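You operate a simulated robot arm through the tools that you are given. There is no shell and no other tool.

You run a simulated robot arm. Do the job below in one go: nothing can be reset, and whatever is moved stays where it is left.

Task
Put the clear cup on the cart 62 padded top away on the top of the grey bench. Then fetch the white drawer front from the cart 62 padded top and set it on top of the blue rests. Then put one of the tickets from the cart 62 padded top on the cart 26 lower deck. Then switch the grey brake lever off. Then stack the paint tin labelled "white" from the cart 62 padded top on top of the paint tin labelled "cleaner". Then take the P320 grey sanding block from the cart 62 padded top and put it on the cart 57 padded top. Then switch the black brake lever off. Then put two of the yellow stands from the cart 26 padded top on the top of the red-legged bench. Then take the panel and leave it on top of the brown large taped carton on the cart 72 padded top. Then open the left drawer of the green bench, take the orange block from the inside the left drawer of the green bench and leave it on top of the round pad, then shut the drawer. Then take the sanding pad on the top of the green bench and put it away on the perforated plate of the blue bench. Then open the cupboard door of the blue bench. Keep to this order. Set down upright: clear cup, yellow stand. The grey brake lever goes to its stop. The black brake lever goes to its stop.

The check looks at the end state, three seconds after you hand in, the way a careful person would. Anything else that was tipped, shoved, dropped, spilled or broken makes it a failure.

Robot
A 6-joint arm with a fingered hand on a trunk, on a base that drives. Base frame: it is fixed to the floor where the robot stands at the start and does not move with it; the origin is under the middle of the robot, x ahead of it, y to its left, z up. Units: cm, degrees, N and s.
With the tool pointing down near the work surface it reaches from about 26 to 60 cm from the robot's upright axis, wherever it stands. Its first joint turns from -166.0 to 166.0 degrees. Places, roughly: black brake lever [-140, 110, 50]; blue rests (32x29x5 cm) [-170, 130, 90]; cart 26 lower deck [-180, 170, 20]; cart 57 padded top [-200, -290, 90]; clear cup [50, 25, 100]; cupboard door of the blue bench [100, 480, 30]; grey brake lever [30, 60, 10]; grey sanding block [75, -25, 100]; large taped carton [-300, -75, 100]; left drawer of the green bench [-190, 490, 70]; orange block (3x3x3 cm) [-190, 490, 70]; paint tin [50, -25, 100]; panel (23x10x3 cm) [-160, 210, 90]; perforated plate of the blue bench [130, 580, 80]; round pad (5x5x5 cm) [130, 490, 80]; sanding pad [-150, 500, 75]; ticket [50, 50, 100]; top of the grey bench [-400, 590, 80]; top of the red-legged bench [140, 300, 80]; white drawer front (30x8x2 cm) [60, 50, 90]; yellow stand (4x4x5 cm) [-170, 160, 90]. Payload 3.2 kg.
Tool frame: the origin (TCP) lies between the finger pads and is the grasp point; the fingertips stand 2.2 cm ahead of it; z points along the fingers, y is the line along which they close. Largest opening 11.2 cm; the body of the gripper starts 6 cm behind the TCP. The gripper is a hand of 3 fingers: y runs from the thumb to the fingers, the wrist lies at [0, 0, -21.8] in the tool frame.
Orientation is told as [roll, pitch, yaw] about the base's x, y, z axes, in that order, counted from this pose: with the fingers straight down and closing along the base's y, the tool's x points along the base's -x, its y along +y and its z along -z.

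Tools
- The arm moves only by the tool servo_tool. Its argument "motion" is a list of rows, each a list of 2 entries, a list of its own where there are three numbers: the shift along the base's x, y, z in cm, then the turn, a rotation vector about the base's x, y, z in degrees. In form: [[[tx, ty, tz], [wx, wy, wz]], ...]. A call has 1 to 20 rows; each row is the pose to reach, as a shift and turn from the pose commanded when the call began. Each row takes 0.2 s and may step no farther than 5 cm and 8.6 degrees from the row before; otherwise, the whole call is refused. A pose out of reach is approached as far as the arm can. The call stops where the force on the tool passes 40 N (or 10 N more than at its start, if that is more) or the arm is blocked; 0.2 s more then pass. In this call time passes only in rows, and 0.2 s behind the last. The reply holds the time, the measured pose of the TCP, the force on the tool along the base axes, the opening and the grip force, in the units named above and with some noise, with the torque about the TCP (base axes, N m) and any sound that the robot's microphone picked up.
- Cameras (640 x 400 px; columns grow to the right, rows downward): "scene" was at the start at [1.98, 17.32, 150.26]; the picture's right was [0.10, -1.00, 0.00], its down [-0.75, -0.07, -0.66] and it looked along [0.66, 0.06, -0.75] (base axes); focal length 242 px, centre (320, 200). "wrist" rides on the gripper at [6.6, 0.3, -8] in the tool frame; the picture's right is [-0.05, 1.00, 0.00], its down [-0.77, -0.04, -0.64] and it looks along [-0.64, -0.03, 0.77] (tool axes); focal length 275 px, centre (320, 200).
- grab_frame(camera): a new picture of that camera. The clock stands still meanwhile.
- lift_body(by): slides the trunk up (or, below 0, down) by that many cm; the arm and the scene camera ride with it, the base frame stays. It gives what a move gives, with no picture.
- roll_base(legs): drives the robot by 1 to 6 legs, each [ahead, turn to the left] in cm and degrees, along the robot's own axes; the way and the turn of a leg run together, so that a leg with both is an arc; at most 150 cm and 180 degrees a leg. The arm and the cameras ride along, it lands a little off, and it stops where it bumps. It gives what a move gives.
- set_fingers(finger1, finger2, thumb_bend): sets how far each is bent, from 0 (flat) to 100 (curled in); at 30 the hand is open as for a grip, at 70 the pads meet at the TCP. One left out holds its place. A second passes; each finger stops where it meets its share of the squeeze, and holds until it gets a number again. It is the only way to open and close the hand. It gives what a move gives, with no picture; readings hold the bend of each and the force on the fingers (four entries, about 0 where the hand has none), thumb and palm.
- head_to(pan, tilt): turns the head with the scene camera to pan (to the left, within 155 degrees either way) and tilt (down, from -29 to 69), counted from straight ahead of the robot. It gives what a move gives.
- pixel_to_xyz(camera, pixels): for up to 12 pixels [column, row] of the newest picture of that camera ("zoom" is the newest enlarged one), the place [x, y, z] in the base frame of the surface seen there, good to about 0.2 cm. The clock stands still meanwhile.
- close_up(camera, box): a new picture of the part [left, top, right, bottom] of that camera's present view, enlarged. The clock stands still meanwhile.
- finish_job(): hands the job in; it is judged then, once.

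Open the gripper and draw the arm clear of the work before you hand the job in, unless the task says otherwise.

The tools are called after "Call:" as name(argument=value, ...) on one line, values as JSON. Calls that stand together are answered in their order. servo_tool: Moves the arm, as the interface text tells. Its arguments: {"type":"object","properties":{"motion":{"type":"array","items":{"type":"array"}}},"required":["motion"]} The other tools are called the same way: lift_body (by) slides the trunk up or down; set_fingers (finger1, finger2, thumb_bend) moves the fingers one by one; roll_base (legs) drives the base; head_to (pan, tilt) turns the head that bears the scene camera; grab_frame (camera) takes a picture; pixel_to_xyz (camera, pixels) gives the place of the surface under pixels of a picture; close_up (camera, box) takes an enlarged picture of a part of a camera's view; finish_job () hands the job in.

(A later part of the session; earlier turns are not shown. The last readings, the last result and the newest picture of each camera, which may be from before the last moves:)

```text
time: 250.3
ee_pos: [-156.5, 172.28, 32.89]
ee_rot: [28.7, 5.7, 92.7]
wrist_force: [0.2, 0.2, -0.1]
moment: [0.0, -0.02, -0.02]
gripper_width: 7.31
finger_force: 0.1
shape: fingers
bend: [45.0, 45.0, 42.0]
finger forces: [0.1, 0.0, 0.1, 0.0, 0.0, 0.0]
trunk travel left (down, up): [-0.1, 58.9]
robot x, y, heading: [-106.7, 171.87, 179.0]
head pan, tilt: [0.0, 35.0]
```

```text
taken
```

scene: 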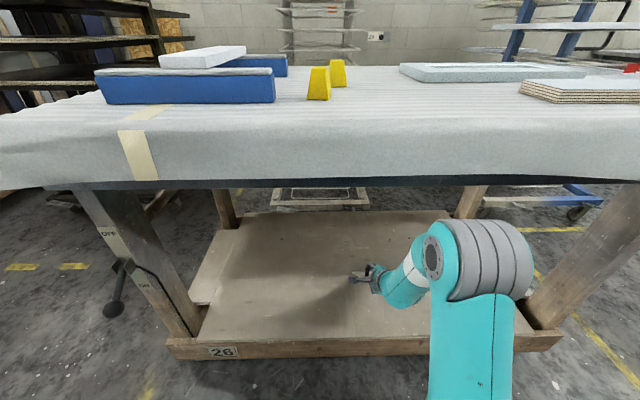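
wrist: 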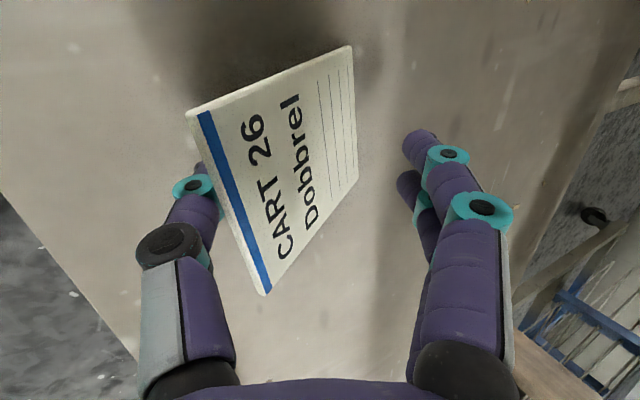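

The ticket reclines further on the thumb. I open the thumb more so that it slips out from under the upper edge.

Call:
set_fingers(thumb_bend=24)

Call:
grab_frame(camera="wrist")

```text
time: 251.3
ee_pos: [-156.32, 172.26, 32.74]
ee_rot: [28.7, 5.6, 92.9]
wrist_force: [0.5, 1.0, -0.9]
moment: [0.02, 0.0, 0.01]
gripper_width: 9.54
finger_force: 0.1
shape: fingers
bend: [45.0, 45.0, 24.0]
finger forces: [0.0, 0.0, 0.0, 0.0, 0.0, 0.0]
trunk travel left (down, up): [-0.1, 58.9]
robot x, y, heading: [-106.6, 171.04, 178.6]
head pan, tilt: [0.0, 35.0]
```

```text
taken
```

wrist: 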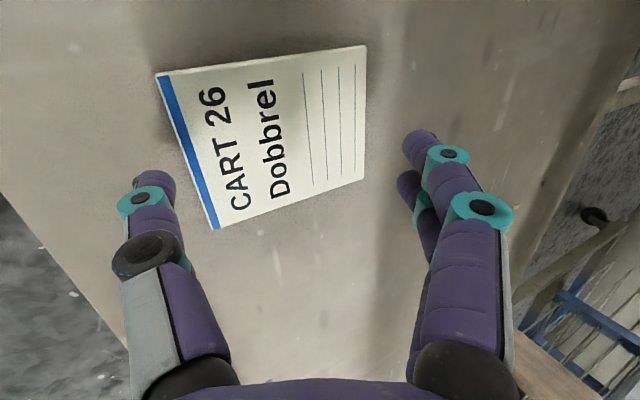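

The ticket now lies flat on the deck between the fingers. I verify its corner positions.

Call:
pixel_to_xyz(camera="wrist", pixels=[[162, 78], [360, 50], [215, 225], [358, 178], [260, 150]])

```text
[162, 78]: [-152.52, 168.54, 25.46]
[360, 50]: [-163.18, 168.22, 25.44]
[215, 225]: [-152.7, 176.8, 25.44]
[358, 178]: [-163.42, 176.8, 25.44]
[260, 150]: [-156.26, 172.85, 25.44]
```

The ticket is flat at z 25.4, x -152.5…-163.4. I raise the hand 6 cm and back the base away.

Call:
servo_tool(motion=[[[0, 0, 2], [0, 0, 0]], [[0, 0, 4], [0, 0, 0]], [[0, 0, 7], [0, 0, 0]]])

Call:
roll_base(legs=[[-45, 0]])

Call:
grab_frame(camera="scene")

```text
time: 252.1
ee_pos: [-156.23, 172.24, 39.71]
ee_rot: [26.3, 5.3, 92.4]
wrist_force: [-0.6, 0.2, 0.1]
moment: [-0.03, 0.01, 0.01]
gripper_width: 9.57
finger_force: 0.0
shape: fingers
bend: [45.0, 45.0, 24.0]
finger forces: [0.1, 0.1, 0.0, 0.1, 0.1, 0.0]
out of reach, approached as far as the arm can: row 1
trunk travel left (down, up): [-0.1, 58.9]
robot x, y, heading: [-106.52, 171.21, 178.7]
head pan, tilt: [0.0, 35.0]
```

```text
time: 254.8
ee_pos: [-111.16, 171.31, 39.75]
ee_rot: [26.3, 5.3, 92.4]
wrist_force: [0.4, 0.4, -0.7]
moment: [0.0, 0.02, 0.02]
gripper_width: 9.56
finger_force: 0.1
shape: fingers
bend: [45.0, 45.0, 24.0]
finger forces: [0.0, 0.1, 0.1, 0.0, 0.0, 0.0]
trunk travel left (down, up): [-0.1, 58.9]
robot x, y, heading: [-61.58, 170.91, 178.5]
head pan, tilt: [0.0, 35.0]
```

```text
taken
```

scene: 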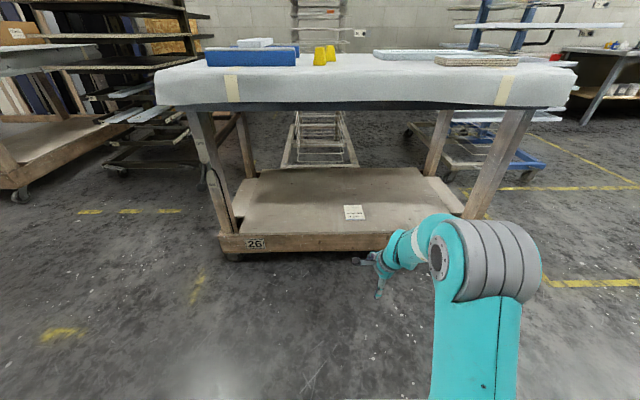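

The ticket task is done. Next is the grey lever at z≈15–20 on cart 62, so I test here in free space how low the tool can reach when pointing down.

Call:
servo_tool(motion=[[[0, 0, 2], [1.5, -7, -0.3]], [[0, 0, 3], [3, -14, -0.6]], [[0, 0, 3], [4.5, -21, -1]], [[0, 0, 3], [5.7, -26.2, -1.2]], [[0, 0, 0], [5.7, -26.2, -1.2]], [[0, 0, -4], [5.7, -26.2, -1.2]], [[0, 0, -8], [5.7, -26.2, -1.2]], [[0, 0, -12], [5.7, -26.2, -1.2]], [[0, 0, -16], [5.7, -26.2, -1.2]], [[0, 0, -20], [5.7, -26.2, -1.2]], [[0, 0, -24], [5.7, -26.2, -1.2]]])

Call:
grab_frame(camera="scene")

```text
time: 257.2
ee_pos: [-111.25, 171.13, 15.25]
ee_rot: [0.0, 0.1, 89.9]
wrist_force: [0.1, 1.1, 0.0]
moment: [0.01, 0.01, 0.01]
gripper_width: 9.55
finger_force: 0.0
shape: fingers
bend: [45.0, 45.0, 24.0]
finger forces: [0.1, 0.0, 0.0, 0.0, 0.1, 0.0]
trunk travel left (down, up): [-0.1, 58.9]
robot x, y, heading: [-61.54, 170.8, 178.9]
head pan, tilt: [0.0, 35.0]
```

```text
taken
```

scene: 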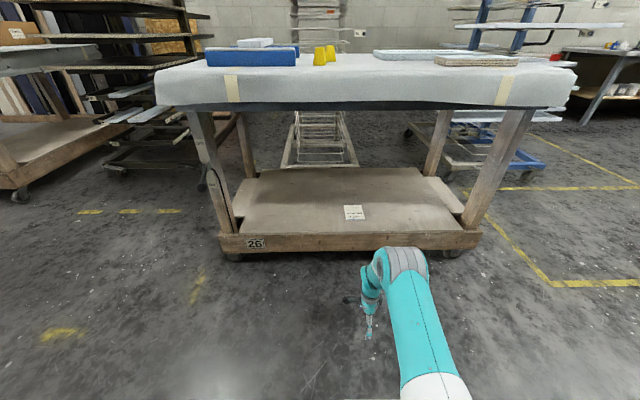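

With the tool straight down the hand reaches z≈15 easily at 50 cm ahead. I raise it, turn the hand back to the normal yaw, and drive to the front of cart 62's lever.

Call:
servo_tool(motion=[[[0, 0, 4], [0, 0, 8]], [[0, 0, 8], [0, 0, 16]], [[0, 0, 12], [0, 0, 24]], [[0, 0, 16], [0, 0, 32]], [[0, 0, 20], [0, 0, 40]], [[0, 0, 24], [0, 0, 48]], [[2, 0, 28], [0, 0, 56]], [[4, 0, 30], [0, 0, 64]], [[6, 0, 30], [0, 0, 72]], [[8, 0, 30], [0, 0, 80]], [[10, 0, 30], [0, 0, 88]]])

Call:
set_fingers(finger1=40, finger2=40, thumb_bend=40)

Call:
roll_base(legs=[[0, 98], [112, 0], [0, 81]])

Call:
head_to(pan=0, tilt=40)

Call:
grab_frame(camera="scene")

```text
time: 259.6
ee_pos: [-101.13, 171.29, 45.6]
ee_rot: [-0.1, 0.1, 178.1]
wrist_force: [0.0, 0.2, 0.7]
moment: [-0.01, -0.02, -0.01]
gripper_width: 9.58
finger_force: 0.0
shape: fingers
bend: [45.0, 45.0, 24.0]
finger forces: [0.0, 0.0, 0.0, 0.0, 0.1, 0.0]
trunk travel left (down, up): [-0.1, 58.9]
robot x, y, heading: [-61.56, 170.86, 179.1]
head pan, tilt: [0.0, 35.0]
```

```text
time: 260.6
ee_pos: [-101.34, 171.21, 45.67]
ee_rot: [0.0, 0.1, 177.9]
wrist_force: [0.2, -0.5, -0.1]
moment: [0.0, 0.01, 0.01]
gripper_width: 8.34
finger_force: 0.1
shape: fingers
bend: [40.0, 40.0, 40.0]
finger forces: [0.1, 0.0, 0.0, 0.0, 0.1, 0.0]
trunk travel left (down, up): [-0.1, 58.9]
robot x, y, heading: [-60.98, 171.15, 178.6]
head pan, tilt: [0.0, 35.0]
```

```text
time: 273.9
ee_pos: [-6.22, 59.3, 45.62]
ee_rot: [0.0, 0.1, -1.9]
wrist_force: [0.8, 0.4, -0.8]
moment: [0.02, 0.02, -0.02]
gripper_width: 8.38
finger_force: 0.1
shape: fingers
bend: [40.0, 40.0, 40.0]
finger forces: [0.1, 0.1, 0.0, 0.0, 0.0, 0.0]
trunk travel left (down, up): [-0.1, 58.9]
robot x, y, heading: [-45.66, 59.92, -1.0]
head pan, tilt: [0.0, 35.0]
```

```text
time: 274.6
ee_pos: [-6.16, 59.36, 45.6]
ee_rot: [0.0, 0.1, -2.1]
wrist_force: [0.3, -0.3, -0.2]
moment: [0.01, 0.03, 0.0]
gripper_width: 8.37
finger_force: 0.1
shape: fingers
bend: [40.0, 40.0, 40.0]
finger forces: [0.0, 0.0, 0.1, 0.0, 0.0, 0.0]
trunk travel left (down, up): [-0.1, 58.9]
robot x, y, heading: [-45.83, 59.98, -0.9]
head pan, tilt: [0.0, 40.0]
```

```text
taken
```

scene: 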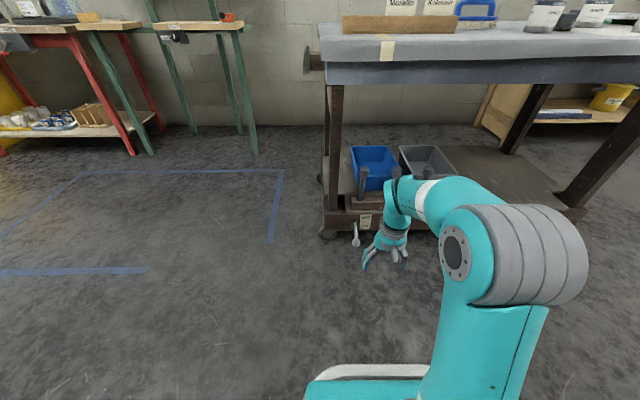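

The lever is visible at about (356,235). I enlarge it and query its geometry.

Call:
close_up(camera="scene", box=[330, 200, 410, 260])

Call:
grab_frame(camera="wrist")

Call:
close_up(camera="wrist", box=[240, 100, 440, 300])

```text
6.67 times, centred on (370, 230) of scene
```

zoom: 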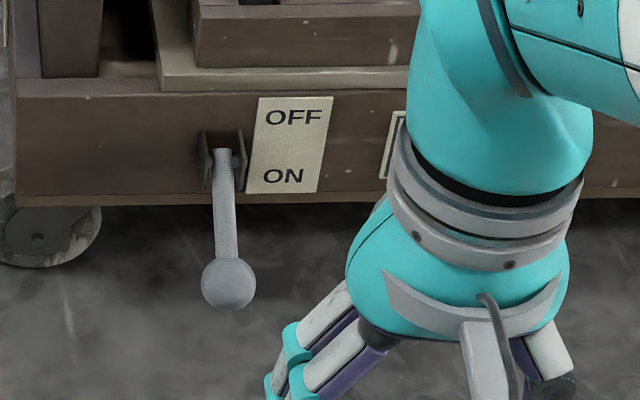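

```text
taken
```

wrist: 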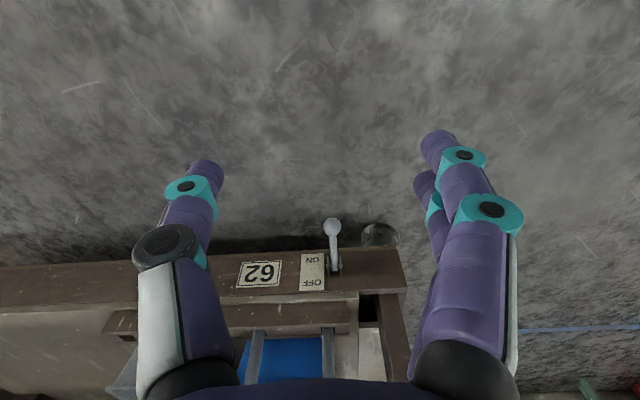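

```text
2.00 times, centred on (340, 200) of wrist
```

zoom: 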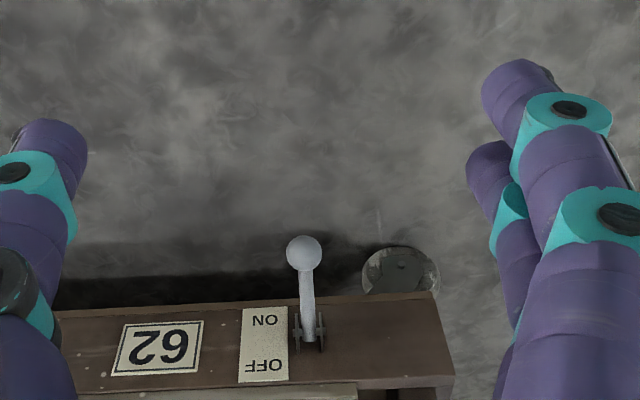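

Call:
close_up(camera="scene", box=[330, 200, 410, 260])

Call:
pixel_to_xyz(camera="zoom", pixels=[[228, 283], [215, 283], [242, 283], [228, 268], [228, 298], [226, 230], [222, 190], [220, 160], [205, 165], [240, 165], [285, 150], [100, 150]])

```text
6.67 times, centred on (370, 230) of scene
```

zoom: 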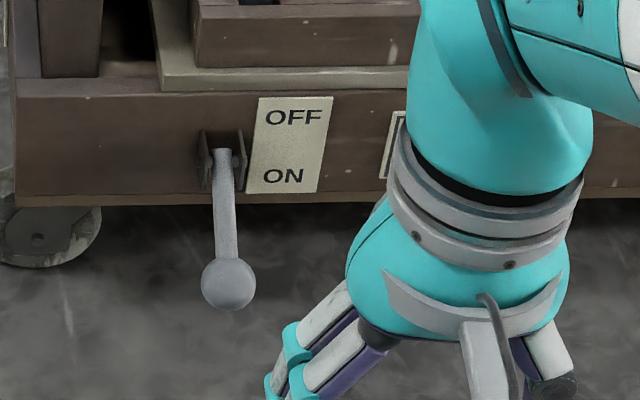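

```text
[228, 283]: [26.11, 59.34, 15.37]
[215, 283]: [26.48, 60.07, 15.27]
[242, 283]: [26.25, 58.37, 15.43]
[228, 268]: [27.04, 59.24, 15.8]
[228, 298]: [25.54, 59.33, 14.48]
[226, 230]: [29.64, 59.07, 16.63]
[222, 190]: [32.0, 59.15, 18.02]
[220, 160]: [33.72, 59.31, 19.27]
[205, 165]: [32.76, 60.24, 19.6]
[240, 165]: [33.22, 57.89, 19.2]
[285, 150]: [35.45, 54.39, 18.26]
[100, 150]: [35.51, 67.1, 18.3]
```

Ball knob centre ≈ (26.9, 59.3, 14.8), pivot ≈ (34.2, 59.2, 19.4); ON is down, OFF is up. I drive 25 cm nearer so the hand can straddle the knob.

Call:
roll_base(legs=[[25, 0]])

Call:
grab_frame(camera="scene")

Call:
grab_frame(camera="wrist")

```text
time: 276.4
ee_pos: [18.85, 58.52, 45.48]
ee_rot: [-0.1, 0.0, -2.4]
wrist_force: [0.6, -0.5, -0.6]
moment: [0.01, 0.01, -0.01]
gripper_width: 8.36
finger_force: 0.1
shape: fingers
bend: [40.0, 40.0, 40.0]
finger forces: [0.1, 0.1, 0.1, 0.0, 0.0, 0.0]
trunk travel left (down, up): [-0.1, 58.9]
robot x, y, heading: [-20.8, 59.34, -1.6]
head pan, tilt: [0.0, 40.0]
```

```text
taken
```

scene: 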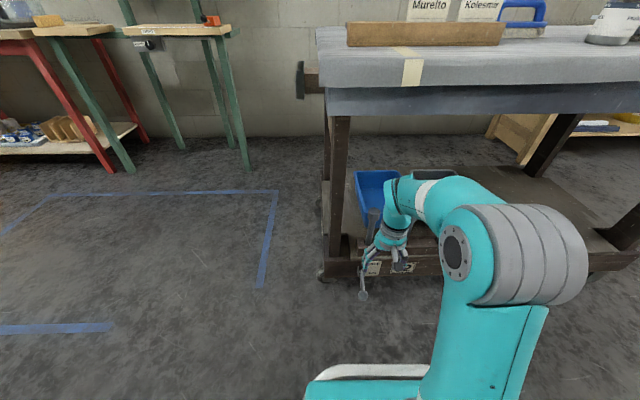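

```text
taken
```

wrist: 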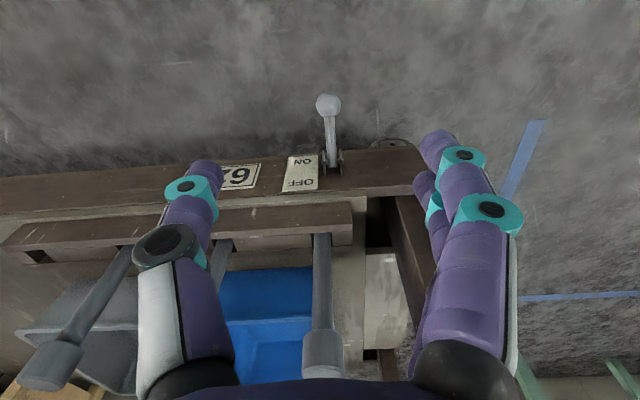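

The knob appears at (328,105). I re-measure it and the rack mallets near the hand.

Call:
pixel_to_xyz(camera="wrist", pixels=[[328, 105], [321, 103], [336, 103], [328, 97], [330, 130], [332, 155], [322, 345], [50, 365], [330, 220]])

```text
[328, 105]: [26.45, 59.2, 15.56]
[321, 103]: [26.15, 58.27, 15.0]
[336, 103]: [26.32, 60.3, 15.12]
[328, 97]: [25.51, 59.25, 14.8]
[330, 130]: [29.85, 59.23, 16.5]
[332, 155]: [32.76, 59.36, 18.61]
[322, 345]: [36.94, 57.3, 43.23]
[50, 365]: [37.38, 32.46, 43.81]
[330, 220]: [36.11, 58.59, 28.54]
```

Ball centre ≈ (26.7, 59.25, 14.3). I move above it and descend with the fingers straddling it along y.

Call:
servo_tool(motion=[[[4, 0.4, 0], [0, 0, 1.2]], [[7.9, 0.75, 0], [0, 0, 2.4]], [[7.9, 0.75, -5], [0, 0, 2.4]], [[7.9, 0.75, -10], [0, 0, 2.4]], [[7.9, 0.75, -15], [0, 0, 2.4]], [[7.9, 0.75, -20], [0, 0, 2.4]], [[7.9, 0.75, -25], [0, 0, 2.4]], [[7.9, 0.75, -28], [0, 0, 2.4]], [[7.9, 0.75, -30], [0, 0, 2.4]]])

Call:
grab_frame(camera="wrist")

Call:
close_up(camera="scene", box=[320, 200, 440, 320])

```text
time: 278.4
ee_pos: [26.54, 59.52, 15.53]
ee_rot: [0.0, 0.1, 0.0]
wrist_force: [0.0, -0.1, -0.2]
moment: [0.0, 0.02, 0.0]
gripper_width: 8.37
finger_force: 0.2
shape: fingers
bend: [40.0, 40.0, 40.0]
finger forces: [0.0, 0.0, 0.1, 0.0, 0.0, 0.1]
trunk travel left (down, up): [-0.1, 58.9]
robot x, y, heading: [-20.97, 59.64, -1.5]
head pan, tilt: [0.0, 40.0]
```

```text
taken
```

wrist: 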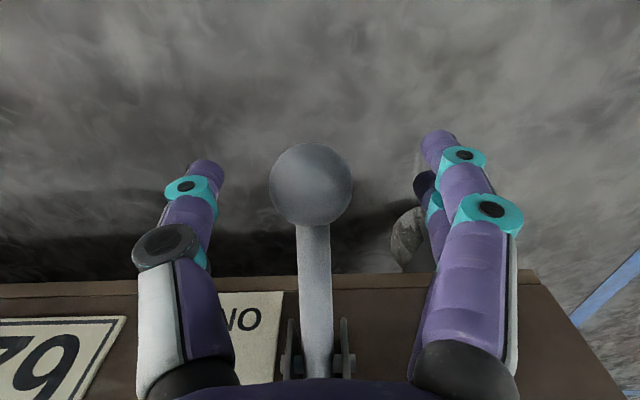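

```text
3.33 times, centred on (380, 260) of scene
```

zoom: 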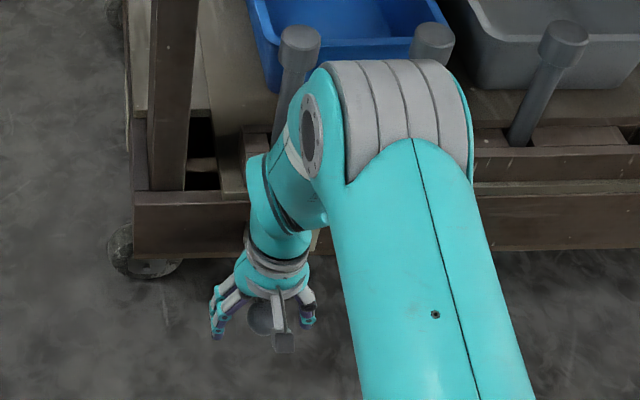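

The ball sits between thumb and fingers at (310,185). I lower 1.6 cm further with a slight y correction and close on it.

Call:
servo_tool(motion=[[[0.1, -0.2, -0.9], [0, 0, 0]], [[0.1, -0.3, -1.7], [0, 0, 0]]])

Call:
set_fingers(finger1=66, finger2=66, thumb_bend=66)

Call:
grab_frame(camera="wrist")

```text
time: 279.0
ee_pos: [26.73, 59.14, 13.96]
ee_rot: [0.0, 0.0, -0.2]
wrist_force: [0.0, 0.5, -0.4]
moment: [-0.01, 0.02, -0.01]
gripper_width: 8.36
finger_force: 0.0
shape: fingers
bend: [40.0, 40.0, 40.0]
finger forces: [0.1, 0.1, 0.0, 0.0, 0.0, 0.0]
trunk travel left (down, up): [-0.1, 58.9]
robot x, y, heading: [-20.86, 59.24, -1.3]
head pan, tilt: [0.0, 40.0]
```

```text
time: 280.0
ee_pos: [26.63, 59.05, 13.77]
ee_rot: [0.1, 0.1, 0.0]
wrist_force: [-0.5, -3.5, 0.0]
moment: [0.02, -0.02, 0.01]
gripper_width: 1.78
finger_force: 3.9
shape: fingers
bend: [65.0, 64.0, 63.0]
finger forces: [0.2, 1.6, 0.0, 0.0, 5.5, 0.1]
trunk travel left (down, up): [-0.1, 58.9]
robot x, y, heading: [-21.04, 59.16, -1.6]
head pan, tilt: [0.0, 40.0]
```

```text
taken
```

wrist: 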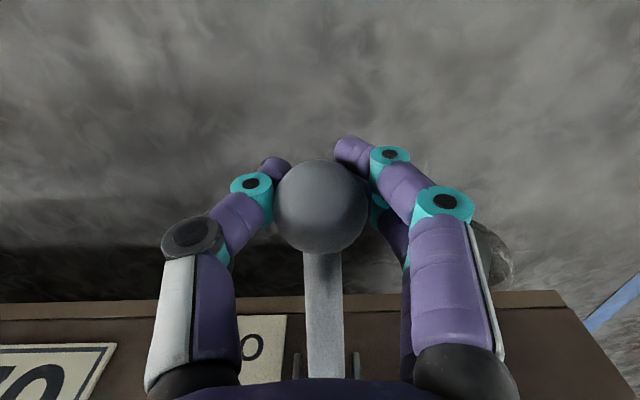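

The hand cradles the ball. I raise it along the lever's arc step by step (shift -1…-1.5 in x, up).

Call:
servo_tool(motion=[[[-0.6, 0, 1], [0, 0, 0]], [[-1, 0, 2], [0, 0, 0]], [[-1.3, 0, 3.2], [0, 0, 0]], [[-1.5, 0, 4.3], [0, 0, 0]]])

Call:
grab_frame(camera="wrist")

```text
time: 281.0
ee_pos: [25.33, 59.0, 18.21]
ee_rot: [0.0, 0.1, 0.0]
wrist_force: [-11.3, -1.0, -1.0]
moment: [-0.01, 0.16, 0.01]
gripper_width: 1.99
finger_force: 6.3
shape: fingers
bend: [64.0, 62.0, 63.0]
finger forces: [3.1, 3.2, 0.0, 0.1, 6.4, 0.0]
trunk travel left (down, up): [-0.1, 58.9]
robot x, y, heading: [-20.95, 59.43, -1.2]
head pan, tilt: [0.0, 40.0]
```

```text
taken
```

wrist: 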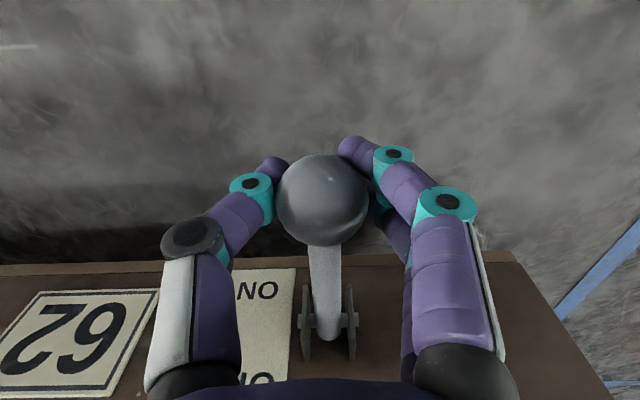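

The lever follows; the -11 N x force says the true arc lies slightly farther out. I continue with a small outward correction.

Call:
servo_tool(motion=[[[-0.4, 0, 1], [0, 0, 0]], [[-0.35, 0, 2.2], [0, 0, 0]], [[-0.1, 0, 3.5], [0, 0, 0]], [[0.3, 0, 4.6], [0, 0, 0]]])

Call:
grab_frame(camera="wrist")

```text
time: 282.0
ee_pos: [25.57, 58.86, 22.91]
ee_rot: [-0.1, 0.1, 0.0]
wrist_force: [-0.7, 1.0, -2.1]
moment: [-0.03, 0.04, 0.05]
gripper_width: 1.22
finger_force: 1.0
shape: fingers
bend: [66.0, 65.0, 66.0]
finger forces: [0.0, 1.7, 0.0, 0.0, 0.0, 0.0]
trunk travel left (down, up): [-0.1, 58.9]
robot x, y, heading: [-21.01, 59.72, -1.1]
head pan, tilt: [0.0, 40.0]
```

```text
taken
```

wrist: 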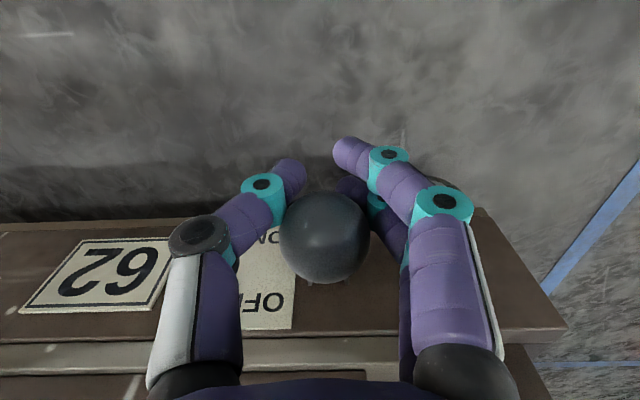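

The ball has moved forward and up relative to the fingers. I query where it is now.

Call:
pixel_to_xyz(camera="wrist", pixels=[[325, 238], [325, 215], [300, 238], [350, 238], [325, 265], [325, 275]])

Call:
close_up(camera="scene", box=[320, 200, 440, 320])

```text
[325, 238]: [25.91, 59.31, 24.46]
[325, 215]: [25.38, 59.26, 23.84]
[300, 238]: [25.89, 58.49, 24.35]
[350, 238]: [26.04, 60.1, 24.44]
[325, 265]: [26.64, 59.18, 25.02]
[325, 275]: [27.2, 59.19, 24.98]
```

```text
3.33 times, centred on (380, 260) of scene
```

zoom: 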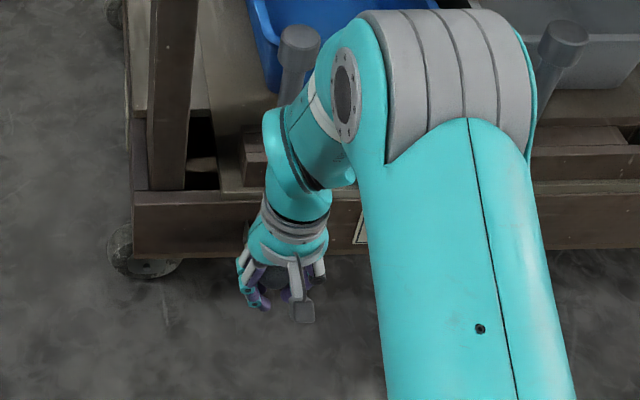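

The ball centre is at about (26.8, 23.6), ~29° above horizontal. I push on a little further under it to make sure it is at its stop.

Call:
servo_tool(motion=[[[0.6, 0, 0], [0, 0, 0]], [[1, 0, 0.5], [0, 0, 0]], [[1.3, 0, 1.2], [0, 0, 0]], [[1.6, 0, 1.9], [0, 0, 0]]])

Call:
grab_frame(camera="wrist")

Call:
pixel_to_xyz(camera="wrist", pixels=[[322, 200], [322, 180], [322, 220], [322, 240]])

```text
time: 283.0
ee_pos: [27.22, 59.1, 24.6]
ee_rot: [0.0, 0.2, 0.0]
wrist_force: [-8.1, 1.3, 0.1]
moment: [-0.02, 0.18, 0.05]
gripper_width: 2.94
finger_force: 9.0
shape: fingers
bend: [59.0, 59.0, 62.0]
finger forces: [7.0, 4.2, 0.0, 0.0, 7.3, 0.0]
trunk travel left (down, up): [-0.1, 58.9]
robot x, y, heading: [-21.27, 59.33, -1.5]
head pan, tilt: [0.0, 40.0]
```

```text
taken
```

wrist: 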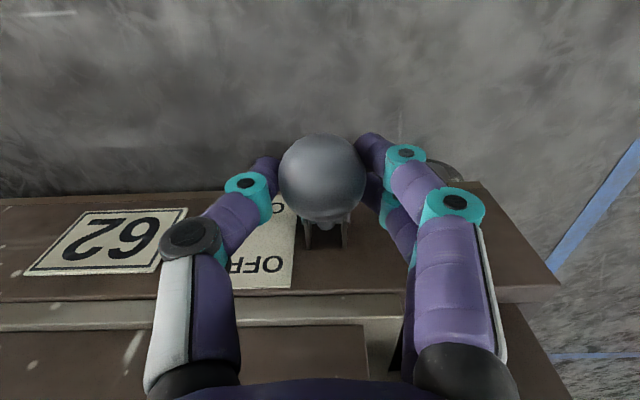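

```text
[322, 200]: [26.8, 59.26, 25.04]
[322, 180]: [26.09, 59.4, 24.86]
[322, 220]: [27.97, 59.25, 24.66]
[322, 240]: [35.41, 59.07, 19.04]
```

The ball stays at (26.8, 23.65) while the pads slid over it, so it is probably at its stop. To be sure I go below it, close the fingers under it and push up.

Call:
set_fingers(finger1=50, finger2=50, thumb_bend=50)

Call:
servo_tool(motion=[[[-0.5, 0.1, -2], [0, 0, 0]], [[-0.7, 0.1, -4], [0, 0, 0]]])

Call:
set_fingers(finger1=71, finger2=71, thumb_bend=71)

Call:
servo_tool(motion=[[[0, 0, 0.5], [0, 0, 0]], [[0, 0, 1], [0, 0, 0]], [[0, 0, 1.5], [0, 0, 0]], [[0.1, 0, 2], [0, 0, 0]]])

Call:
grab_frame(camera="wrist")

```text
time: 284.0
ee_pos: [27.28, 59.09, 24.88]
ee_rot: [0.0, 0.2, 0.0]
wrist_force: [1.0, -0.2, 0.3]
moment: [-0.02, 0.03, -0.02]
gripper_width: 5.43
finger_force: 0.0
shape: fingers
bend: [50.0, 50.0, 50.0]
finger forces: [0.0, 0.0, 0.1, 0.0, 0.0, 0.0]
trunk travel left (down, up): [-0.1, 58.9]
robot x, y, heading: [-20.8, 59.77, -1.4]
head pan, tilt: [0.0, 40.0]
```

```text
time: 284.6
ee_pos: [26.46, 58.98, 20.79]
ee_rot: [0.1, 0.0, 0.0]
wrist_force: [0.2, 0.1, -0.6]
moment: [-0.03, -0.01, -0.02]
gripper_width: 5.46
finger_force: 0.1
shape: fingers
bend: [50.0, 50.0, 50.0]
finger forces: [0.0, 0.1, 0.0, 0.1, 0.1, 0.0]
trunk travel left (down, up): [-0.1, 58.9]
robot x, y, heading: [-21.07, 59.25, -1.6]
head pan, tilt: [0.0, 40.0]
```

```text
time: 285.6
ee_pos: [26.6, 59.13, 20.79]
ee_rot: [0.0, 0.1, 0.0]
wrist_force: [-0.6, 0.1, -0.3]
moment: [0.0, 0.0, -0.04]
gripper_width: 0.04
finger_force: 0.0
shape: fingers
bend: [71.0, 71.0, 71.0]
finger forces: [0.0, 0.0, 0.0, 0.1, 0.0, 0.0]
trunk travel left (down, up): [-0.1, 58.9]
robot x, y, heading: [-20.85, 59.39, -1.6]
head pan, tilt: [0.0, 40.0]
```

```text
time: 286.6
ee_pos: [26.57, 59.18, 22.61]
ee_rot: [0.0, 0.4, 0.0]
wrist_force: [-3.0, 1.2, 0.1]
moment: [-0.14, 0.1, 0.01]
gripper_width: 0.57
finger_force: 7.9
shape: fingers
bend: [70.0, 66.0, 68.0]
finger forces: [1.9, 8.4, 0.1, 0.0, 5.1, 0.0]
trunk travel left (down, up): [-0.1, 58.9]
robot x, y, heading: [-21.18, 59.64, -1.6]
head pan, tilt: [0.0, 40.0]
```

```text
taken
```

wrist: 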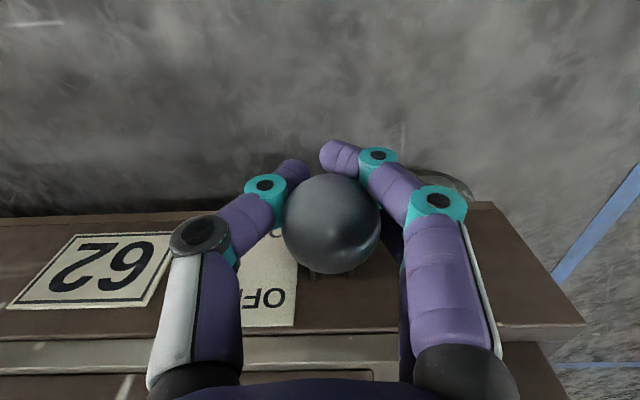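

The closed fingers press up on the ball (finger forces up to 8 N). I check if the ball moved.

Call:
pixel_to_xyz(camera="wrist", pixels=[[332, 200], [332, 225], [332, 250], [332, 262], [305, 225], [360, 225]])

Call:
servo_tool(motion=[[[0.1, 0, 0.5], [0, 0, 0]], [[0.2, 0, 1], [0, 0, 0]]])

Call:
grab_frame(camera="wrist")

Call:
pixel_to_xyz(camera="wrist", pixels=[[332, 190], [332, 205], [332, 220], [332, 235], [332, 250]])

```text
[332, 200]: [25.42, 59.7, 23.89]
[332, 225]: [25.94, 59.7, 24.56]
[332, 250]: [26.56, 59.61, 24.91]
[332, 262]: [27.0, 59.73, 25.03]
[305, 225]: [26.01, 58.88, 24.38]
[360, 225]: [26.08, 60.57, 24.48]
```

```text
time: 287.2
ee_pos: [26.78, 59.1, 23.35]
ee_rot: [-0.1, 0.6, 0.0]
wrist_force: [-12.0, 0.8, -0.8]
moment: [-0.46, 0.16, 0.13]
gripper_width: 1.28
finger_force: 19.2
shape: fingers
bend: [64.0, 60.0, 67.0]
finger forces: [15.6, 14.1, 0.0, 0.1, 8.4, 0.0]
trunk travel left (down, up): [-0.1, 58.9]
robot x, y, heading: [-20.91, 59.72, -1.8]
head pan, tilt: [0.0, 40.0]
```

```text
taken
```

wrist: 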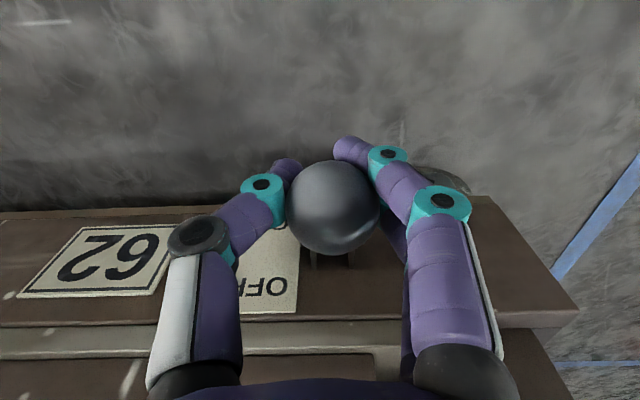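

```text
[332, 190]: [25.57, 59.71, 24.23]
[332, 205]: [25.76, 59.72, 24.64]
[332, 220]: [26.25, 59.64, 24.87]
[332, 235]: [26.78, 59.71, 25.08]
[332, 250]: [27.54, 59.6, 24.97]
```

With 15 N finger load the ball's top stays at z≈25.05, so the lever is at its OFF stop. I open the hand and rise clear.

Call:
set_fingers(finger1=38, finger2=38, thumb_bend=38)

Call:
servo_tool(motion=[[[0, 0, 3], [0, 0, 0]], [[0, 0, 7], [0, 0, 0]], [[-1, 0, 11], [0, 0, 0]], [[-4, 0, 14], [0, 0, 0]], [[-8, 0, 17], [0, 0, 0]], [[-12, 0, 20], [0, 0, 0]]])

Call:
grab_frame(camera="wrist")

Call:
pixel_to_xyz(camera="wrist", pixels=[[300, 150], [320, 150], [330, 150]])

```text
time: 288.2
ee_pos: [26.95, 59.2, 23.67]
ee_rot: [0.0, 0.1, 0.1]
wrist_force: [0.1, 0.0, -0.4]
moment: [0.0, -0.02, 0.0]
gripper_width: 8.88
finger_force: 0.0
shape: fingers
bend: [38.0, 38.0, 38.0]
finger forces: [0.0, 0.0, 0.0, 0.0, 0.0, 0.1]
trunk travel left (down, up): [-0.1, 58.9]
robot x, y, heading: [-20.9, 59.01, -1.7]
head pan, tilt: [0.0, 40.0]
```

```text
time: 289.6
ee_pos: [14.71, 59.31, 43.6]
ee_rot: [-0.1, 0.1, 0.0]
wrist_force: [-0.6, 0.2, -0.3]
moment: [0.02, -0.01, 0.01]
gripper_width: 8.9
finger_force: 0.2
shape: fingers
bend: [38.0, 38.0, 38.0]
finger forces: [0.1, 0.0, 0.0, 0.1, 0.1, 0.1]
trunk travel left (down, up): [-0.1, 58.9]
robot x, y, heading: [-20.67, 59.35, -1.5]
head pan, tilt: [0.0, 40.0]
```

```text
taken
```

wrist: 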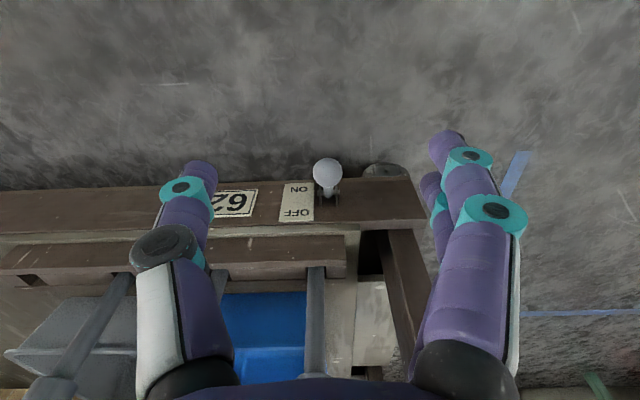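

```text
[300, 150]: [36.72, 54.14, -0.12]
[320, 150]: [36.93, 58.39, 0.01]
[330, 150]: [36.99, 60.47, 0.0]
```

The knob now stands at (328,172), lever at OFF. Next the tins: I back up, raise the trunk, and drive to the right part of cart 62's front.

Call:
roll_base(legs=[[-27, 0]])

Call:
lift_body(by=40)

Call:
lift_body(by=16)

Call:
roll_base(legs=[[0, -88], [78, 0], [0, 90]])

Call:
head_to(pan=0, tilt=42)

Call:
grab_frame(camera="scene")

```text
time: 291.6
ee_pos: [-12.7, 60.03, 43.57]
ee_rot: [0.0, 0.1, 0.2]
wrist_force: [-0.2, 0.2, 0.1]
moment: [-0.01, 0.03, -0.01]
gripper_width: 8.87
finger_force: 0.1
shape: fingers
bend: [38.0, 38.0, 38.0]
finger forces: [0.0, 0.0, 0.0, 0.0, 0.1, 0.0]
trunk travel left (down, up): [-0.1, 58.9]
robot x, y, heading: [-48.21, 60.28, -1.4]
head pan, tilt: [0.0, 40.0]
```

```text
time: 295.4
ee_pos: [-12.6, 59.96, 83.57]
ee_rot: [0.0, 0.2, 0.2]
wrist_force: [-0.5, -0.5, 0.7]
moment: [-0.01, 0.02, 0.0]
gripper_width: 8.9
finger_force: 0.0
shape: fingers
bend: [38.0, 38.0, 38.0]
finger forces: [0.0, 0.0, 0.0, 0.1, 0.1, 0.0]
trunk travel left (down, up): [-40.1, 18.9]
robot x, y, heading: [-48.58, 60.55, -1.5]
head pan, tilt: [0.0, 40.0]
```

```text
time: 297.2
ee_pos: [-12.66, 59.89, 99.64]
ee_rot: [0.0, 0.1, 0.2]
wrist_force: [-0.1, -0.8, -0.2]
moment: [0.0, 0.0, -0.03]
gripper_width: 8.89
finger_force: 0.1
shape: fingers
bend: [38.0, 38.0, 38.0]
finger forces: [0.1, 0.0, 0.0, 0.1, 0.0, 0.0]
trunk travel left (down, up): [-56.1, 2.9]
robot x, y, heading: [-48.1, 60.08, -1.6]
head pan, tilt: [0.0, 40.0]
```

```text
time: 309.0
ee_pos: [-9.51, -15.32, 99.48]
ee_rot: [-0.1, 0.0, 5.1]
wrist_force: [0.4, 0.0, 0.4]
moment: [-0.01, 0.02, -0.01]
gripper_width: 8.9
finger_force: 0.0
shape: fingers
bend: [38.0, 38.0, 38.0]
finger forces: [0.1, 0.1, 0.1, 0.0, 0.1, 0.0]
trunk travel left (down, up): [-56.1, 2.9]
robot x, y, heading: [-44.79, -18.47, 3.8]
head pan, tilt: [0.0, 40.0]
```

```text
time: 309.6
ee_pos: [-9.45, -15.27, 99.61]
ee_rot: [0.0, 0.1, 5.1]
wrist_force: [0.3, -0.5, -0.2]
moment: [-0.02, 0.04, -0.02]
gripper_width: 8.91
finger_force: 0.1
shape: fingers
bend: [38.0, 38.0, 38.0]
finger forces: [0.1, 0.0, 0.1, 0.0, 0.0, 0.0]
trunk travel left (down, up): [-56.1, 2.9]
robot x, y, heading: [-45.21, -18.2, 3.8]
head pan, tilt: [0.0, 42.0]
```

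```text
taken
```

scene: 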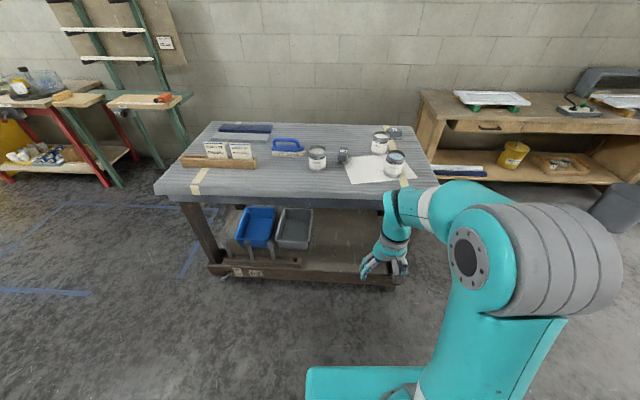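

I see three tins (317,158), (381,142), (395,163), and two grey blocks (343,155), (394,131). I enlarge and measure them and a cart corner.

Call:
close_up(camera="scene", box=[290, 110, 450, 210])

Call:
pixel_to_xyz(camera="zoom", pixels=[[370, 95], [360, 120], [420, 175], [420, 215], [215, 180], [420, 85], [108, 155], [345, 160], [385, 165], [405, 160], [440, 165], [270, 215]])

Call:
pixel_to_xyz(camera="scene", pixels=[[157, 188], [437, 185], [216, 124]])

```text
4.00 times, centred on (370, 160) of scene
```

zoom: 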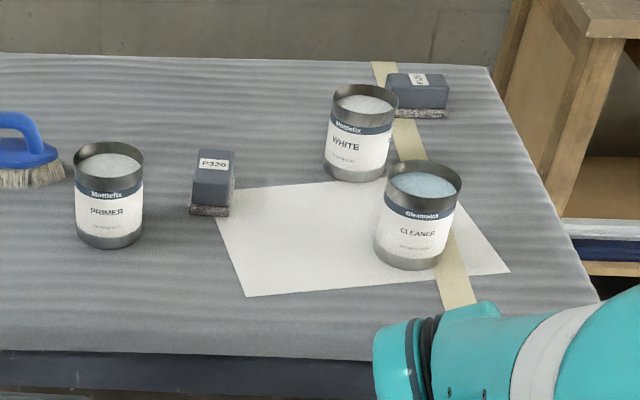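

```text
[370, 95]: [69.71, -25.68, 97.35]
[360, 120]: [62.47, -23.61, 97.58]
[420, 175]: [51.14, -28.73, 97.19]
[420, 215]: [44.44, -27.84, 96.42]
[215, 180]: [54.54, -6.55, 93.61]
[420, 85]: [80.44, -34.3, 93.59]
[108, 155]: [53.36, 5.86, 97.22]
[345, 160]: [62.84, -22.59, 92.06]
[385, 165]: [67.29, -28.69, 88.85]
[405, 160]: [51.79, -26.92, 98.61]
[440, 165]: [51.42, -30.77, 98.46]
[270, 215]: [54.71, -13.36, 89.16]
```

```text
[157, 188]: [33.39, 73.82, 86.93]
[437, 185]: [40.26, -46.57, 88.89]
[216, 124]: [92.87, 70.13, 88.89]
```

WHITE is near (66.5,-25.5), CLEANER near (48,-28.5), rims at z≈98.5. Reaching WHITE from the front is at the limit, so I check the space at the cart's right end.

Call:
head_to(pan=-30, tilt=38)

Call:
grab_frame(camera="scene")

Call:
pixel_to_xyz(camera="scene", pixels=[[290, 200], [260, 140], [300, 250], [330, 230], [300, 205], [450, 200], [270, 195]])

```text
time: 310.5
ee_pos: [-9.59, -15.33, 99.5]
ee_rot: [0.0, 0.1, 5.0]
wrist_force: [-0.9, 0.3, 0.1]
moment: [0.02, -0.04, 0.01]
gripper_width: 8.9
finger_force: 0.1
shape: fingers
bend: [38.0, 38.0, 38.0]
finger forces: [0.0, 0.0, 0.0, 0.0, 0.0, 0.1]
trunk travel left (down, up): [-56.1, 2.9]
robot x, y, heading: [-45.01, -18.22, 3.6]
head pan, tilt: [-30.0, 38.0]
```

```text
taken
```

scene: 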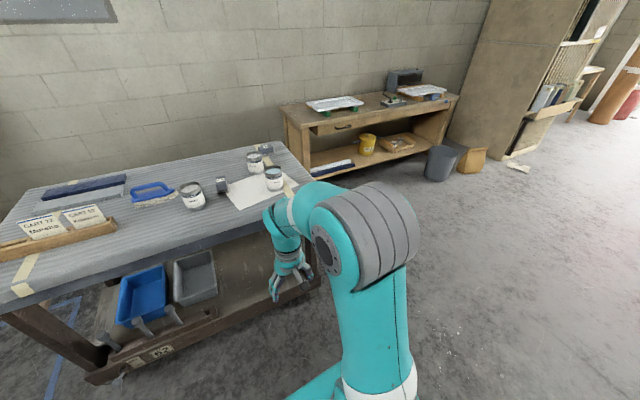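

```text
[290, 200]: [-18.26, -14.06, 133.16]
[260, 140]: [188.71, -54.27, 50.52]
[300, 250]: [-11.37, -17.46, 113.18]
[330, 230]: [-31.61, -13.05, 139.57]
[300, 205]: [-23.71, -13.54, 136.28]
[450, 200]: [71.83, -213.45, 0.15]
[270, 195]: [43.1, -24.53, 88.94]
```

Call:
pixel_to_xyz(camera="scene", pixels=[[315, 180], [318, 150], [322, 135], [282, 108], [340, 175], [400, 155], [440, 160], [457, 98], [320, 168], [300, 130], [313, 185], [430, 180]])

```text
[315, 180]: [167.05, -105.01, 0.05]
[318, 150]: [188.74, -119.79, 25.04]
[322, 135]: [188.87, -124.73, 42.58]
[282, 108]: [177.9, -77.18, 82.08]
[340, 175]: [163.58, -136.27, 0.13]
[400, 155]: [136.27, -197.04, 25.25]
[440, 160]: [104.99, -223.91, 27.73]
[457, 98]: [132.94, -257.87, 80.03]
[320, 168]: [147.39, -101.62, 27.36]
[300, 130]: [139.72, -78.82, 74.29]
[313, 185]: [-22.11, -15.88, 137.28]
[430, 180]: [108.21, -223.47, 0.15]
```

The wooden bench starts at x≥133, so the right end is free. I drive around the corner: down along y, then +x, then turn to face +y.

Call:
servo_tool(motion=[[[0, 0, 4], [0, 0, 0]], [[0, 0, 8], [0, 0, 0]]])

Call:
roll_base(legs=[[0, -76], [80, 0], [0, 73], [82, 0], [0, 89]])

Call:
head_to(pan=0, tilt=45)

Call:
grab_frame(camera="scene")

```text
time: 311.1
ee_pos: [-9.51, -15.23, 107.59]
ee_rot: [0.0, 0.1, 5.0]
wrist_force: [0.5, -0.1, -0.1]
moment: [-0.01, 0.01, 0.0]
gripper_width: 8.89
finger_force: 0.0
shape: fingers
bend: [38.0, 38.0, 38.0]
finger forces: [0.0, 0.1, 0.1, 0.0, 0.0, 0.0]
trunk travel left (down, up): [-56.1, 2.9]
robot x, y, heading: [-45.35, -18.13, 3.7]
head pan, tilt: [-30.0, 38.0]
```

```text
time: 329.4
ee_pos: [59.97, -59.13, 107.43]
ee_rot: [0.0, 0.0, 88.1]
wrist_force: [-0.3, 0.1, 0.6]
moment: [-0.01, -0.02, 0.0]
gripper_width: 8.9
finger_force: 0.1
shape: fingers
bend: [38.0, 38.0, 38.0]
finger forces: [0.0, 0.0, 0.0, 0.0, 0.0, 0.1]
trunk travel left (down, up): [-56.1, 2.9]
robot x, y, heading: [58.47, -95.09, 86.6]
head pan, tilt: [-30.0, 38.0]
```

```text
time: 330.4
ee_pos: [59.79, -59.18, 107.54]
ee_rot: [-0.1, 0.1, 88.1]
wrist_force: [0.0, -0.1, -0.8]
moment: [-0.01, -0.04, -0.01]
gripper_width: 8.89
finger_force: 0.0
shape: fingers
bend: [38.0, 38.0, 38.0]
finger forces: [0.1, 0.0, 0.1, 0.0, 0.0, 0.0]
trunk travel left (down, up): [-56.1, 2.9]
robot x, y, heading: [58.55, -94.98, 86.7]
head pan, tilt: [0.0, 45.0]
```

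```text
taken
```

scene: 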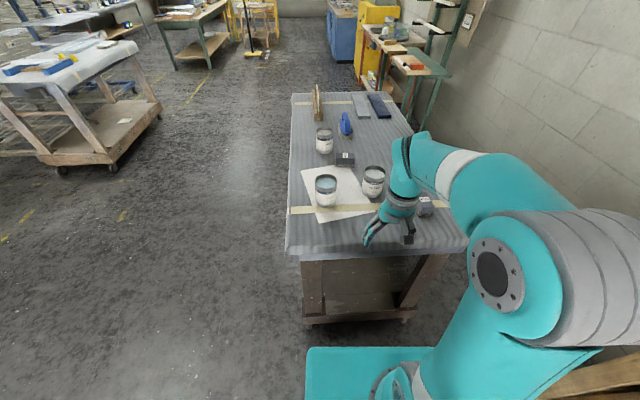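

I roll 17 cm closer, then measure the tins with both cameras.

Call:
roll_base(legs=[[17, 0]])

Call:
grab_frame(camera="wrist")

Call:
close_up(camera="scene", box=[290, 120, 450, 260])

```text
time: 331.9
ee_pos: [60.98, -42.16, 107.47]
ee_rot: [0.0, 0.1, 88.0]
wrist_force: [0.6, 0.3, -1.0]
moment: [-0.01, 0.01, -0.01]
gripper_width: 8.88
finger_force: 0.1
shape: fingers
bend: [38.0, 38.0, 38.0]
finger forces: [0.1, 0.0, 0.0, 0.1, 0.1, 0.0]
trunk travel left (down, up): [-56.1, 2.9]
robot x, y, heading: [59.28, -77.97, 86.5]
head pan, tilt: [0.0, 45.0]
```

```text
taken
```

wrist: 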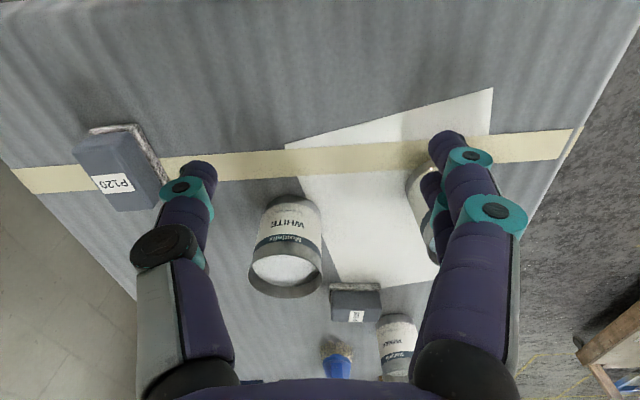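

```text
2.86 times, centred on (370, 190) of scene
```

zoom: 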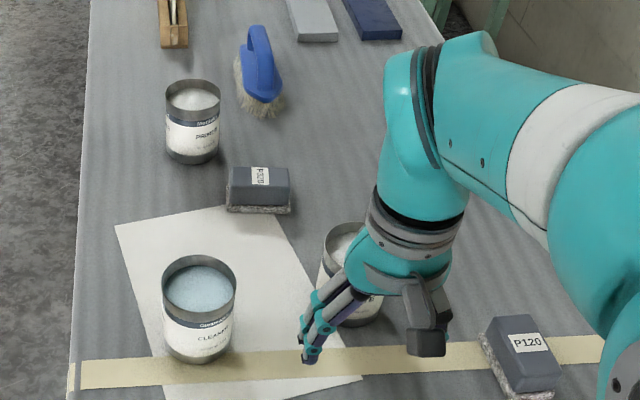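

The far block reads P120, so P320 is the one by PRIMER. I query rim points of WHITE (wrist) and CLEANER (scene zoom).

Call:
pixel_to_xyz(camera="wrist", pixels=[[251, 262], [320, 268], [286, 297], [262, 288], [312, 288], [285, 205], [265, 215], [312, 220], [285, 270], [257, 240], [322, 245]])

Call:
pixel_to_xyz(camera="zoom", pixels=[[164, 288], [235, 287], [199, 256], [199, 318], [199, 300], [199, 340], [175, 335], [225, 335], [199, 360], [170, 265], [228, 265]])

```text
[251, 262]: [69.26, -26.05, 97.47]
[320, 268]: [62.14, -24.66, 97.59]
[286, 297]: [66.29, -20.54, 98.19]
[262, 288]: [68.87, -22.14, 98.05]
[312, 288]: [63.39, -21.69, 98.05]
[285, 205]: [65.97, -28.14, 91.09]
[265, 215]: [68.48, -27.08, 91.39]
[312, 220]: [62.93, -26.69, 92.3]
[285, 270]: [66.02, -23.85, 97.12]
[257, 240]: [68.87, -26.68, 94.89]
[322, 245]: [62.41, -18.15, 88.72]
```

```text
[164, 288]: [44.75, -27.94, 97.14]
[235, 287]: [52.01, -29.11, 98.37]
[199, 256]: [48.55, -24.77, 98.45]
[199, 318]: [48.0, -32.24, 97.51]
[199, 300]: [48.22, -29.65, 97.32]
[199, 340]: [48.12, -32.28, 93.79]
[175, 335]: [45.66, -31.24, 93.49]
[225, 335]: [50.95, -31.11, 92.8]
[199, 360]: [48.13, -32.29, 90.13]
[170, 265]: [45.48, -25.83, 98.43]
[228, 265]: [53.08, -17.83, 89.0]
```

WHITE: centre (65.9,-24.35), r≈3.85; CLEANER: centre (48.3,-28.5), r≈3.8; rims at z 98.5. I open to 10 cm and move above WHITE.

Call:
set_fingers(finger1=33, finger2=33, thumb_bend=33)

Call:
servo_tool(motion=[[[1.2, 4.5, 0], [0, 0, 0]], [[2.4, 9, 0], [0, 0, 0]], [[3.7, 13.5, 0], [0, 0, 0]], [[4.9, 17.8, 0], [0, 0, 0]]])

Call:
grab_frame(camera="wrist")

```text
time: 332.9
ee_pos: [60.79, -42.04, 107.55]
ee_rot: [-0.1, 0.1, 88.0]
wrist_force: [-0.1, 0.1, 0.1]
moment: [-0.01, 0.0, 0.0]
gripper_width: 10.28
finger_force: 0.0
shape: fingers
bend: [33.0, 33.0, 33.0]
finger forces: [0.1, 0.1, 0.0, 0.1, 0.1, 0.0]
trunk travel left (down, up): [-56.1, 2.9]
robot x, y, heading: [59.5, -77.72, 86.8]
head pan, tilt: [0.0, 45.0]
```

```text
time: 333.9
ee_pos: [65.72, -24.16, 107.22]
ee_rot: [0.0, 0.2, 88.1]
wrist_force: [-0.4, 0.0, 0.5]
moment: [-0.01, 0.01, 0.01]
gripper_width: 10.31
finger_force: 0.1
shape: fingers
bend: [33.0, 33.0, 33.0]
finger forces: [0.0, 0.0, 0.1, 0.0, 0.1, 0.0]
trunk travel left (down, up): [-56.1, 2.9]
robot x, y, heading: [59.72, -77.79, 86.7]
head pan, tilt: [0.0, 45.0]
```

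```text
taken
```

wrist: 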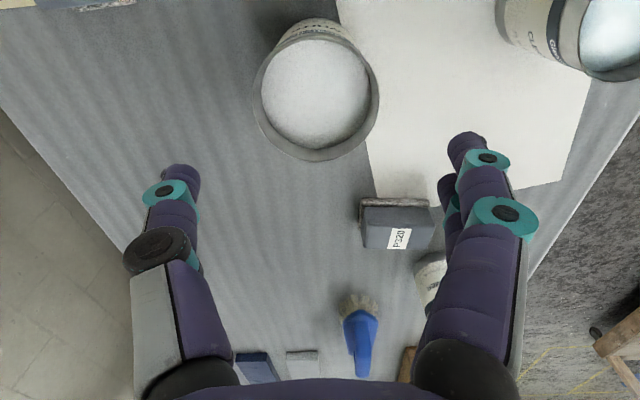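

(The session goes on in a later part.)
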